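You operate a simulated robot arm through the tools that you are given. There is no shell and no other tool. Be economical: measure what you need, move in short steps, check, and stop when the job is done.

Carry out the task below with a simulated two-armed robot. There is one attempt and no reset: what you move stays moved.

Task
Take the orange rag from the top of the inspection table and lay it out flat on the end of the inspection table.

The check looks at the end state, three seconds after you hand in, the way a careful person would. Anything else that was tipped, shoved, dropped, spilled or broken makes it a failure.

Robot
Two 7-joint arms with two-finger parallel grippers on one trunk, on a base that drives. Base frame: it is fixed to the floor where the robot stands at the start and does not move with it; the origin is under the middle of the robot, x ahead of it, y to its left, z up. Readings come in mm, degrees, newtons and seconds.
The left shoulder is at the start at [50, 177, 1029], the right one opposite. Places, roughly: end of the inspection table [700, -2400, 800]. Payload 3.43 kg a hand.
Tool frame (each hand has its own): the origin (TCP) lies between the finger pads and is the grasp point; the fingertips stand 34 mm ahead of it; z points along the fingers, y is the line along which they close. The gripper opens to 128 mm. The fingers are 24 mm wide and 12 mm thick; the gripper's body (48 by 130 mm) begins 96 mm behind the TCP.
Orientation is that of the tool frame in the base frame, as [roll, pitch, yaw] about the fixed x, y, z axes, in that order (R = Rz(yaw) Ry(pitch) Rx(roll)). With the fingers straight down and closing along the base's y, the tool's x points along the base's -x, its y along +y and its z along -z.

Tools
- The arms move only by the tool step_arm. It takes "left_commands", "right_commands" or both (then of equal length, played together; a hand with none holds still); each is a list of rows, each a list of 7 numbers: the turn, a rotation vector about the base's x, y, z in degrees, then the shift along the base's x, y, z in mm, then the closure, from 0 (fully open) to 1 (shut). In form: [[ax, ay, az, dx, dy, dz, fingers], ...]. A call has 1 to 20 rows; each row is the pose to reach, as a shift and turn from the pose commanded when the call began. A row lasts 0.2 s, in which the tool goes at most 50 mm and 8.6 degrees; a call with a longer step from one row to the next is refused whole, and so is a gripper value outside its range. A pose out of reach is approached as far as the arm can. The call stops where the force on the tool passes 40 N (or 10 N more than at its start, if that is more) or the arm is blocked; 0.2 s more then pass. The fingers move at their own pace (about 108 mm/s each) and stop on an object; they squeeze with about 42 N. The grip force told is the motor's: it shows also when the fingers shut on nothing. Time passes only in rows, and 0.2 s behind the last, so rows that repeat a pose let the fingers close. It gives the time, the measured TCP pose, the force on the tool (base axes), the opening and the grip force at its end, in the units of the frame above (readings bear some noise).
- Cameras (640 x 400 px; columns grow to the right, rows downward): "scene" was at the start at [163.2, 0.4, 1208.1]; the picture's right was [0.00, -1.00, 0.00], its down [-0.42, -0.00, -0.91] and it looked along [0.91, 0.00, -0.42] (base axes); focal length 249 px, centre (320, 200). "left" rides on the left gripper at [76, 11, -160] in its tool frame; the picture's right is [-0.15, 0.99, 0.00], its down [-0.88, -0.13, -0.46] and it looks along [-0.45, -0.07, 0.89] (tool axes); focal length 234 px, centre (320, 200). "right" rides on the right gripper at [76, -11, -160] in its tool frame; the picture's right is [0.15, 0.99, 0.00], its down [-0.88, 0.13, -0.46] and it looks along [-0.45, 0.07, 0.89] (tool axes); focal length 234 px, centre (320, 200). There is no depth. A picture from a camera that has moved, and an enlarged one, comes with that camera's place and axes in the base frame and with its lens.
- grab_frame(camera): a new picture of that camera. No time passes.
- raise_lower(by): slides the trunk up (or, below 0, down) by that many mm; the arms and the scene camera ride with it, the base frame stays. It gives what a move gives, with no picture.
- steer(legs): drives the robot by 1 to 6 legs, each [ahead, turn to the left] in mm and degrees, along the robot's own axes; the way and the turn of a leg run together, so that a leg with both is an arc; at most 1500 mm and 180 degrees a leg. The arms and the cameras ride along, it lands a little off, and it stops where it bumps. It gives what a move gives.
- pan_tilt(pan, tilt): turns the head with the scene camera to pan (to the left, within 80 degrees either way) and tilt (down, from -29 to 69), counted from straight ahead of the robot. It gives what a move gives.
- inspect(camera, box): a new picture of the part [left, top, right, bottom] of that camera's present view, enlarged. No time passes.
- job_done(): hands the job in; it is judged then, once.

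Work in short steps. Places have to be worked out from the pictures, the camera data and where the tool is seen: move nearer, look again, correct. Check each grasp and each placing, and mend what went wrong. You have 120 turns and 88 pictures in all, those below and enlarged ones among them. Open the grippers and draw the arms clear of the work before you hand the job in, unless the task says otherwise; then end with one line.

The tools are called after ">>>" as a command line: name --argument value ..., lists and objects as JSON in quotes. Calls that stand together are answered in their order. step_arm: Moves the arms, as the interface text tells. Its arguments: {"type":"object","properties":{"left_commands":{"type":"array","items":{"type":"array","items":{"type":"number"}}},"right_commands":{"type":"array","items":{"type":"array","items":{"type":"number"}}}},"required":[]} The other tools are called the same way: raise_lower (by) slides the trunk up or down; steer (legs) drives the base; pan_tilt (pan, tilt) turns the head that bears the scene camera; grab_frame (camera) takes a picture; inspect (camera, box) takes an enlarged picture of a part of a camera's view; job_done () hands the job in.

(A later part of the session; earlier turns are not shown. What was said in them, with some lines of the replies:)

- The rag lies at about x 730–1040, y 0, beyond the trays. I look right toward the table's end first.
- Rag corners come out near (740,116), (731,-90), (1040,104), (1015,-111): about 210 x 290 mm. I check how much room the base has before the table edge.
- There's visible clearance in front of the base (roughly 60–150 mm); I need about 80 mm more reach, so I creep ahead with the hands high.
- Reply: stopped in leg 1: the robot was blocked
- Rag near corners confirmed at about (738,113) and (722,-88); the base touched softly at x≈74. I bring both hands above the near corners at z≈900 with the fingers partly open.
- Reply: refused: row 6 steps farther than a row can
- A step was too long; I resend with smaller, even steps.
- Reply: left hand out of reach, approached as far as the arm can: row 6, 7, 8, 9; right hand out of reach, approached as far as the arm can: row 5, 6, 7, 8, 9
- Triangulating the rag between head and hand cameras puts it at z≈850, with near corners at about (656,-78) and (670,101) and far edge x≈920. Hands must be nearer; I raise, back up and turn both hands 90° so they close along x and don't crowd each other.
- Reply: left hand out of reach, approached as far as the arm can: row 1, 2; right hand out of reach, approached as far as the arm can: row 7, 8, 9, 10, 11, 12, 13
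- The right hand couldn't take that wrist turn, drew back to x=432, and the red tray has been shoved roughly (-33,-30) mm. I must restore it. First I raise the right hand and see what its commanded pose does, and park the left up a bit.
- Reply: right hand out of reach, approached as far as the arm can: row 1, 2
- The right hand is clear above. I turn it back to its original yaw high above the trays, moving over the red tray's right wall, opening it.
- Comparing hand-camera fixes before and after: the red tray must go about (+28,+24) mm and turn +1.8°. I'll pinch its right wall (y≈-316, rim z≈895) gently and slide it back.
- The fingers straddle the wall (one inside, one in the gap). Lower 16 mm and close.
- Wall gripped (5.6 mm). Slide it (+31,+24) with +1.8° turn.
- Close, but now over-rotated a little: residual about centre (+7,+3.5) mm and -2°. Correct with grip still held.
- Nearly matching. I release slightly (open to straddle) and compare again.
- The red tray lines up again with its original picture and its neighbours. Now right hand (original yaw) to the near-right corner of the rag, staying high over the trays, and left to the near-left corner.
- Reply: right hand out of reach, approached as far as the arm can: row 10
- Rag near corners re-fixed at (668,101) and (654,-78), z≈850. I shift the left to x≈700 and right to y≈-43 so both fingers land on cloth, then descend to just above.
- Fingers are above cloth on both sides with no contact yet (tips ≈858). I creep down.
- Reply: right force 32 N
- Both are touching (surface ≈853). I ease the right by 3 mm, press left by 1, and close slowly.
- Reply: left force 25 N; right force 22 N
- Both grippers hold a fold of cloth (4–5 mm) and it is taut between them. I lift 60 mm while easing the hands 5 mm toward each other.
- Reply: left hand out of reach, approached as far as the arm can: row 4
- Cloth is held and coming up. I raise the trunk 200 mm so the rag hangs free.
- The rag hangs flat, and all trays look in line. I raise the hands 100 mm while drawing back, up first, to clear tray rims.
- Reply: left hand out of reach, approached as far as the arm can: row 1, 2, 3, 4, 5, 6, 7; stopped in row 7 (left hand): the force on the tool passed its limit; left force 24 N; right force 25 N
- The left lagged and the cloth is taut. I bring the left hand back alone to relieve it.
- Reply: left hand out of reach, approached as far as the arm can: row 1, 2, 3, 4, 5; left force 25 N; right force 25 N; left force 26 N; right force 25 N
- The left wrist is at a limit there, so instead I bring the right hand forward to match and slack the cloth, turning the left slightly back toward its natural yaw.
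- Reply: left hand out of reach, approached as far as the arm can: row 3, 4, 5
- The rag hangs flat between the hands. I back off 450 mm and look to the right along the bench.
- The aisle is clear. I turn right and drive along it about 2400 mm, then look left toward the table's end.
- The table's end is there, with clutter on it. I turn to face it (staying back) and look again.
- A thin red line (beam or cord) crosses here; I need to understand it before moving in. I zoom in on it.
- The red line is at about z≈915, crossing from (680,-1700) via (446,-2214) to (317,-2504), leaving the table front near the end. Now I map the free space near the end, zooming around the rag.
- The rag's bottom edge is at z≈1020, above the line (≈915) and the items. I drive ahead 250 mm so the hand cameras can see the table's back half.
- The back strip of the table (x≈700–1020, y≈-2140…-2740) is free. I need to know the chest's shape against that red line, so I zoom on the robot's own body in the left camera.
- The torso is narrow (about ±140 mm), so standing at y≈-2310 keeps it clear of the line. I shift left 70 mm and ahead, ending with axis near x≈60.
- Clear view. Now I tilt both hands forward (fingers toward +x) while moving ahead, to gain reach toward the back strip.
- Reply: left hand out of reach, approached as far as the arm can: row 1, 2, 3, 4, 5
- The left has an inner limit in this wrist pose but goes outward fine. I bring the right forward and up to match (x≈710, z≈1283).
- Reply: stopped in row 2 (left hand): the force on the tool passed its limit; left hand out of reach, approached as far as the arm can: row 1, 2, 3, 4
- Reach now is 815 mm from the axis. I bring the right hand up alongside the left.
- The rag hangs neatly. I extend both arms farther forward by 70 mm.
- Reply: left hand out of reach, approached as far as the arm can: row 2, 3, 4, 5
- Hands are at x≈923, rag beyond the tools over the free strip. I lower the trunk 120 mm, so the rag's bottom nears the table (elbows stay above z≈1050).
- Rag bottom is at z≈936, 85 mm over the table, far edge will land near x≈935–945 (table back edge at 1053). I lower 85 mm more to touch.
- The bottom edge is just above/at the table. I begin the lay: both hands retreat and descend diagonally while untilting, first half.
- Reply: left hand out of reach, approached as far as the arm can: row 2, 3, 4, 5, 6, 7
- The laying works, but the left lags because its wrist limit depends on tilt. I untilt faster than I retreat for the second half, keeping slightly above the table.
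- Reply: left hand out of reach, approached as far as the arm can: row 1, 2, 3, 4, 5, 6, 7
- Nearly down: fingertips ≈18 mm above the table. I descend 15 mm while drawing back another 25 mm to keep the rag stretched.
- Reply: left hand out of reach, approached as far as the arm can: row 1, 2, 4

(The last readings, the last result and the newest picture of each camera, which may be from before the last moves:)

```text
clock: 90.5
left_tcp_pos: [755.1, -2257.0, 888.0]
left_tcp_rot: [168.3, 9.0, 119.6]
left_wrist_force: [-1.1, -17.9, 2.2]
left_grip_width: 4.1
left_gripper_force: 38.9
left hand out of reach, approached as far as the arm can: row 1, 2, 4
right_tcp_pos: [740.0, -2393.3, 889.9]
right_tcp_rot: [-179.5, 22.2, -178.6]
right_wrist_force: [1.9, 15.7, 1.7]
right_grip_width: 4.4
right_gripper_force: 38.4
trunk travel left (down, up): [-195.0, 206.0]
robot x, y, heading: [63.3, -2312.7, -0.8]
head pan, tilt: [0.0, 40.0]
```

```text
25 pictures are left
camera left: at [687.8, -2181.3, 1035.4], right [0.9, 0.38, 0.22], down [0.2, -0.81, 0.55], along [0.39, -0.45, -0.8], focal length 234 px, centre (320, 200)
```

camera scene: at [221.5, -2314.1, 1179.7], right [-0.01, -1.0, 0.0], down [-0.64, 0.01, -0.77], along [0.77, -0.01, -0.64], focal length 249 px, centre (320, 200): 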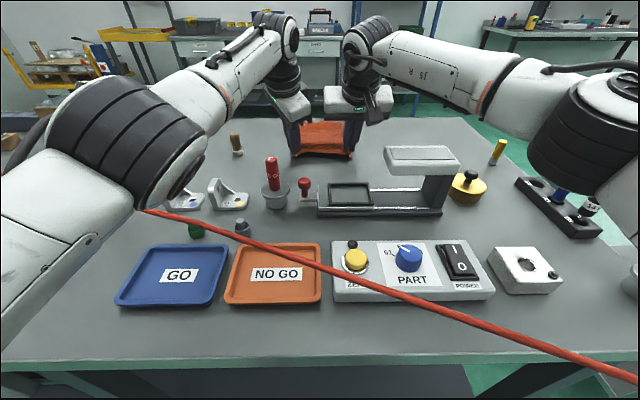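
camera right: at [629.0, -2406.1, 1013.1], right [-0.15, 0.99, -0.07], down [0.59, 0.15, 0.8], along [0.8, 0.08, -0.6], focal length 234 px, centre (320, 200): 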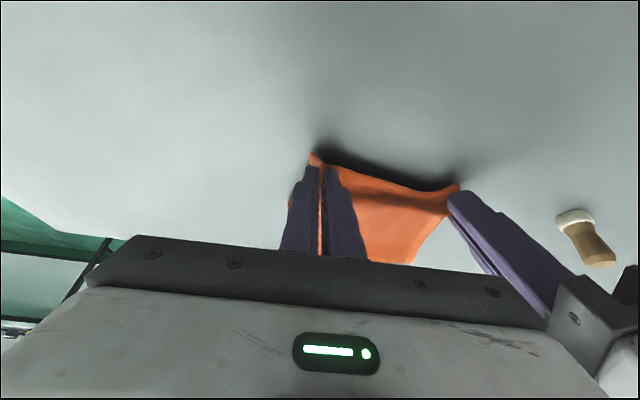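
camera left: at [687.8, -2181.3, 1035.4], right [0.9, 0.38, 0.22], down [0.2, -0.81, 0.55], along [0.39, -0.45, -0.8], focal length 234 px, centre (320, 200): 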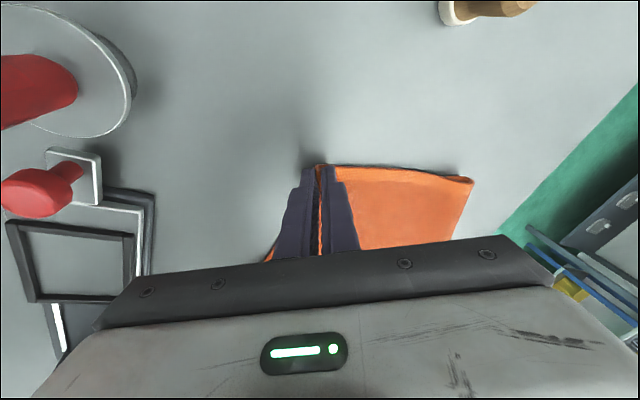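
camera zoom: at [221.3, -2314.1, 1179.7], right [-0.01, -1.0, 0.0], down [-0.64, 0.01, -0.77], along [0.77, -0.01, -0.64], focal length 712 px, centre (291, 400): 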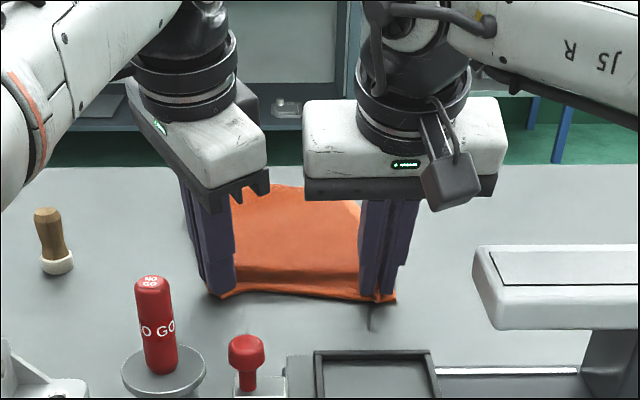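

Laid nicely. I pull back 8 mm more with slight descent, then open both grippers slowly, lifting slightly to spare the lower finger.

>>> step_arm --right_commands '[[0, 0, 0, -4, 0, -3, 1], [0, 0, 0, -8, 0, -4, 1], [0, 0, 0, -8, 0, -4, 0.95], [0, 0, 0, -8, 0, -3, 0.9], [0, 0, 0, -8, 0, -2, 0.85], [0, 0, 0, -8, 0, -1, 0.8]]' --left_commands '[[0, 0, 0, -4, 0, 0, 1], [0, 0, 0, -8, 0, -1, 1], [0, 0, 0, -8, 0, -1, 0.95], [0, 0, 0, -8, 0, 0, 0.9], [0, 0, 0, -8, 0, 1, 0.85], [0, 0, 0, -8, 0, 2, 0.8]]'

>>> inspect --camera "scene" --box '[220, 60, 440, 200]'

>>> grab_frame --camera "right"

```text
clock: 91.8
left_tcp_pos: [753.9, -2257.9, 893.3]
left_tcp_rot: [168.0, 8.8, 119.5]
left_wrist_force: [-0.9, 0.3, 0.3]
left_grip_width: 25.5
left_gripper_force: 0.1
left hand out of reach, approached as far as the arm can: row 1, 2, 3, 4, 5, 6
right_tcp_pos: [731.4, -2394.8, 888.1]
right_tcp_rot: [-179.2, 22.1, -178.6]
right_wrist_force: [1.5, 2.3, 9.0]
right_grip_width: 24.6
right_gripper_force: 0.1
trunk travel left (down, up): [-195.0, 206.0]
robot x, y, heading: [65.0, -2312.3, -0.9]
head pan, tilt: [0.0, 40.0]
```

```text
2.86 times, centred on (330, 130) of scene
camera zoom: at [220.7, -2313.8, 1179.8], right [-0.01, -1.0, 0.0], down [-0.64, 0.01, -0.77], along [0.77, -0.01, -0.64], focal length 712 px, centre (291, 400)
```

zoom: 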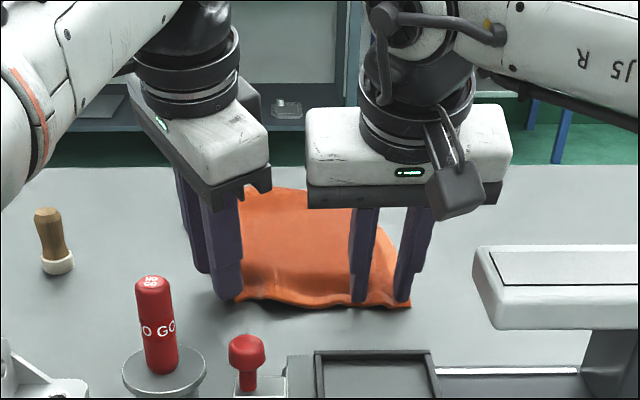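

```text
23 pictures are left
camera right: at [601.0, -2407.7, 1007.1], right [-0.15, 0.99, -0.07], down [0.64, 0.15, 0.75], along [0.75, 0.07, -0.66], focal length 234 px, centre (320, 200)
```

right: 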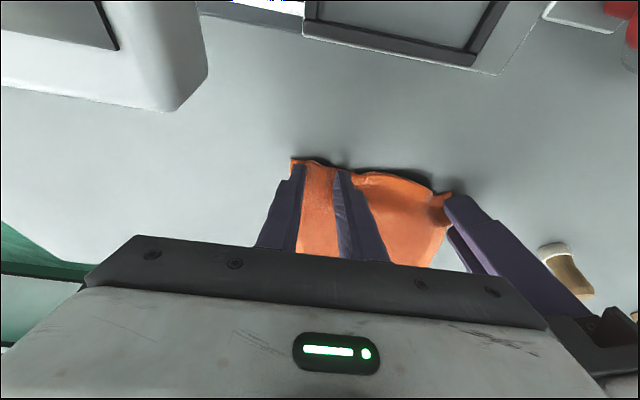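

Released; a small wave near the near edge. I lift both hands straight up and look at the rag.

>>> step_arm --right_commands '[[0, 0, 0, 0, 0, 0, 0.75], [0, 0, 0, 0, 0, 15, 0.7], [0, 0, 0, 0, 0, 40, 0.7], [0, 0, 0, 0, 0, 80, 0.7], [0, 0, 0, 0, 0, 120, 0.7]]' --left_commands '[[0, 0, 0, 0, 0, 0, 0.75], [0, 0, 0, 0, 0, 15, 0.7], [0, 0, 0, 5, 0, 40, 0.7], [0, 0, 0, 15, 0, 80, 0.7], [0, 0, 0, 25, 0, 120, 0.7]]'

>>> grab_frame --camera "right"

>>> inspect --camera "scene" --box '[220, 60, 440, 200]'

```text
clock: 93.0
left_tcp_pos: [736.4, -2248.4, 985.2]
left_tcp_rot: [168.0, 8.9, 119.6]
left_wrist_force: [-0.9, 0.8, -0.3]
left_grip_width: 38.6
left_gripper_force: 0.0
left hand out of reach, approached as far as the arm can: row 3, 4, 5
right_tcp_pos: [730.4, -2395.8, 1009.1]
right_tcp_rot: [-179.3, 22.1, -178.6]
right_wrist_force: [0.3, 0.2, 0.1]
right_grip_width: 38.3
right_gripper_force: 0.3
trunk travel left (down, up): [-195.0, 206.0]
robot x, y, heading: [67.3, -2311.2, -0.7]
head pan, tilt: [0.0, 40.0]
```

```text
22 pictures are left
camera right: at [601.2, -2408.2, 1128.7], right [-0.16, 0.99, -0.07], down [0.64, 0.15, 0.75], along [0.75, 0.07, -0.66], focal length 234 px, centre (320, 200)
```

right: 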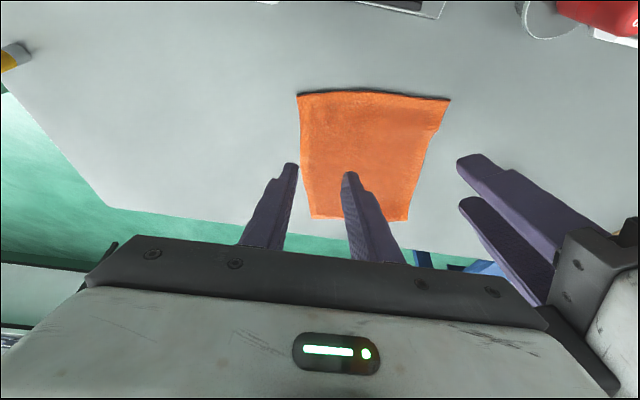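

```text
2.86 times, centred on (330, 130) of scene
camera zoom: at [221.1, -2314.0, 1179.7], right [-0.01, -1.0, 0.0], down [-0.64, 0.01, -0.77], along [0.77, -0.01, -0.64], focal length 712 px, centre (291, 400)
```

zoom: 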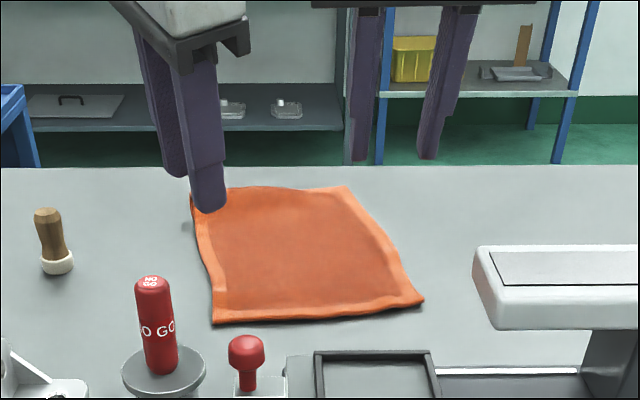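

The rag lies flat on the free back strip at the table's end. I raise the trunk and back off, clear of the line and items.

>>> raise_lower --by 190

>>> steer --legs '[[-350, 0]]'

>>> pan_tilt --pan 0 --tilt 35

>>> grab_frame --camera "scene"

```text
clock: 95.1
left_tcp_pos: [735.6, -2246.4, 1172.9]
left_tcp_rot: [168.0, 8.8, 119.7]
left_wrist_force: [0.0, -0.1, 0.2]
left_grip_width: 38.6
left_gripper_force: 0.1
right_tcp_pos: [732.0, -2396.1, 1197.9]
right_tcp_rot: [-179.4, 22.2, -178.5]
right_wrist_force: [0.5, -0.5, 0.0]
right_grip_width: 38.4
right_gripper_force: 0.0
trunk travel left (down, up): [-385.0, 16.0]
robot x, y, heading: [67.2, -2312.8, -0.7]
head pan, tilt: [0.0, 40.0]
```

```text
clock: 97.4
left_tcp_pos: [381.8, -2239.1, 1172.8]
left_tcp_rot: [168.0, 8.8, 120.0]
left_wrist_force: [-0.6, -0.3, 0.8]
left_grip_width: 38.2
left_gripper_force: 0.0
right_tcp_pos: [379.2, -2387.4, 1200.2]
right_tcp_rot: [-179.2, 22.1, -178.2]
right_wrist_force: [-0.2, 0.1, -0.2]
right_grip_width: 38.5
right_gripper_force: 0.2
trunk travel left (down, up): [-385.0, 16.0]
robot x, y, heading: [-285.6, -2310.0, -0.5]
head pan, tilt: [0.0, 40.0]
```

```text
clock: 98.1
left_tcp_pos: [382.1, -2238.3, 1173.5]
left_tcp_rot: [168.0, 8.8, 120.0]
left_wrist_force: [0.1, -0.7, 0.8]
left_grip_width: 38.4
left_gripper_force: 0.0
right_tcp_pos: [380.2, -2387.8, 1197.8]
right_tcp_rot: [-179.3, 22.1, -178.2]
right_wrist_force: [0.1, -0.1, -0.2]
right_grip_width: 38.4
right_gripper_force: 0.0
trunk travel left (down, up): [-385.0, 16.0]
robot x, y, heading: [-285.5, -2305.9, -0.2]
head pan, tilt: [0.0, 35.0]
```

```text
20 pictures are left
camera scene: at [-127.7, -2309.5, 1377.2], right [-0.01, -1.0, 0.0], down [-0.57, 0.0, -0.82], along [0.82, 0.0, -0.57], focal length 249 px, centre (320, 200)
```

scene: 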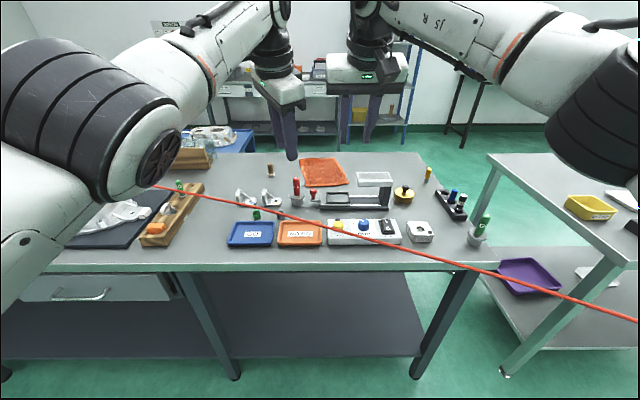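

All the items stand as before and the rag lies flat. I open the grippers fully and back a bit farther off.

>>> step_arm --right_commands '[[0, 0, 0, 0, 0, 0, 0.4], [0, 0, 0, 0, 0, 0, 0], [0, 0, 0, 0, 0, 0, 0]]' --left_commands '[[0, 0, 0, 0, 0, 0, 0.4], [0, 0, 0, 0, 0, 0, 0], [0, 0, 0, 0, 0, 0, 0]]'

>>> steer --legs '[[-250, 0]]'

>>> inspect --camera "scene" --box '[200, 100, 480, 275]'

```text
clock: 98.9
left_tcp_pos: [383.5, -2238.5, 1173.0]
left_tcp_rot: [168.1, 8.7, 119.9]
left_wrist_force: [-0.3, 0.7, 0.0]
left_grip_width: 128.2
left_gripper_force: 0.0
right_tcp_pos: [380.2, -2387.9, 1198.9]
right_tcp_rot: [-179.4, 22.1, -178.2]
right_wrist_force: [-0.7, 0.1, -0.7]
right_grip_width: 128.0
right_gripper_force: 0.1
trunk travel left (down, up): [-385.0, 16.0]
robot x, y, heading: [-285.5, -2308.0, -0.2]
head pan, tilt: [0.0, 35.0]
```

```text
clock: 100.7
left_tcp_pos: [134.0, -2238.9, 1174.6]
left_tcp_rot: [168.0, 8.7, 120.0]
left_wrist_force: [0.1, -0.1, 0.9]
left_grip_width: 128.2
left_gripper_force: 0.0
right_tcp_pos: [132.0, -2386.9, 1199.3]
right_tcp_rot: [-179.4, 22.1, -178.3]
right_wrist_force: [-1.1, -0.1, -0.2]
right_grip_width: 128.1
right_gripper_force: 0.1
trunk travel left (down, up): [-385.0, 16.0]
robot x, y, heading: [-534.8, -2309.1, -0.3]
head pan, tilt: [0.0, 35.0]
```

```text
2.29 times, centred on (340, 188) of scene
camera zoom: at [-376.3, -2308.3, 1377.3], right [-0.01, -1.0, 0.0], down [-0.57, 0.0, -0.82], along [0.82, -0.01, -0.57], focal length 569 px, centre (274, 229)
```

zoom: 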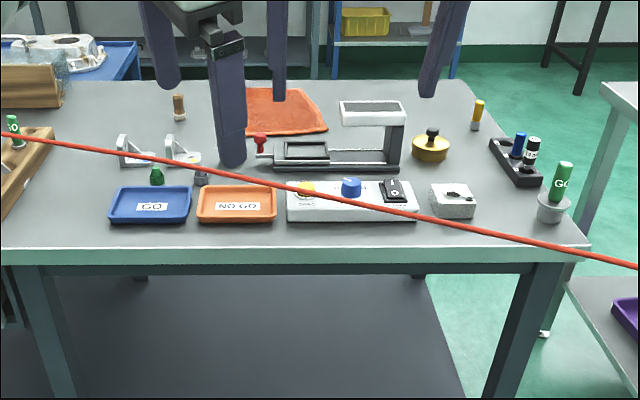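

The rag is flat, everything around it stands as before, and the hands are open and clear. I hand in.

>>> job_done

```text
The job is handed in.
```

The orange rag lies flat at the end of the inspection table, centred near (835, -2320), about 155 mm from the given point because the front there is full of tools. On the way my right arm shoved the red REJECT tray by about 35 mm; I slid it back until the pictures showed it in line with its earlier place to within a few millimetres. I saw nothing else disturbed.
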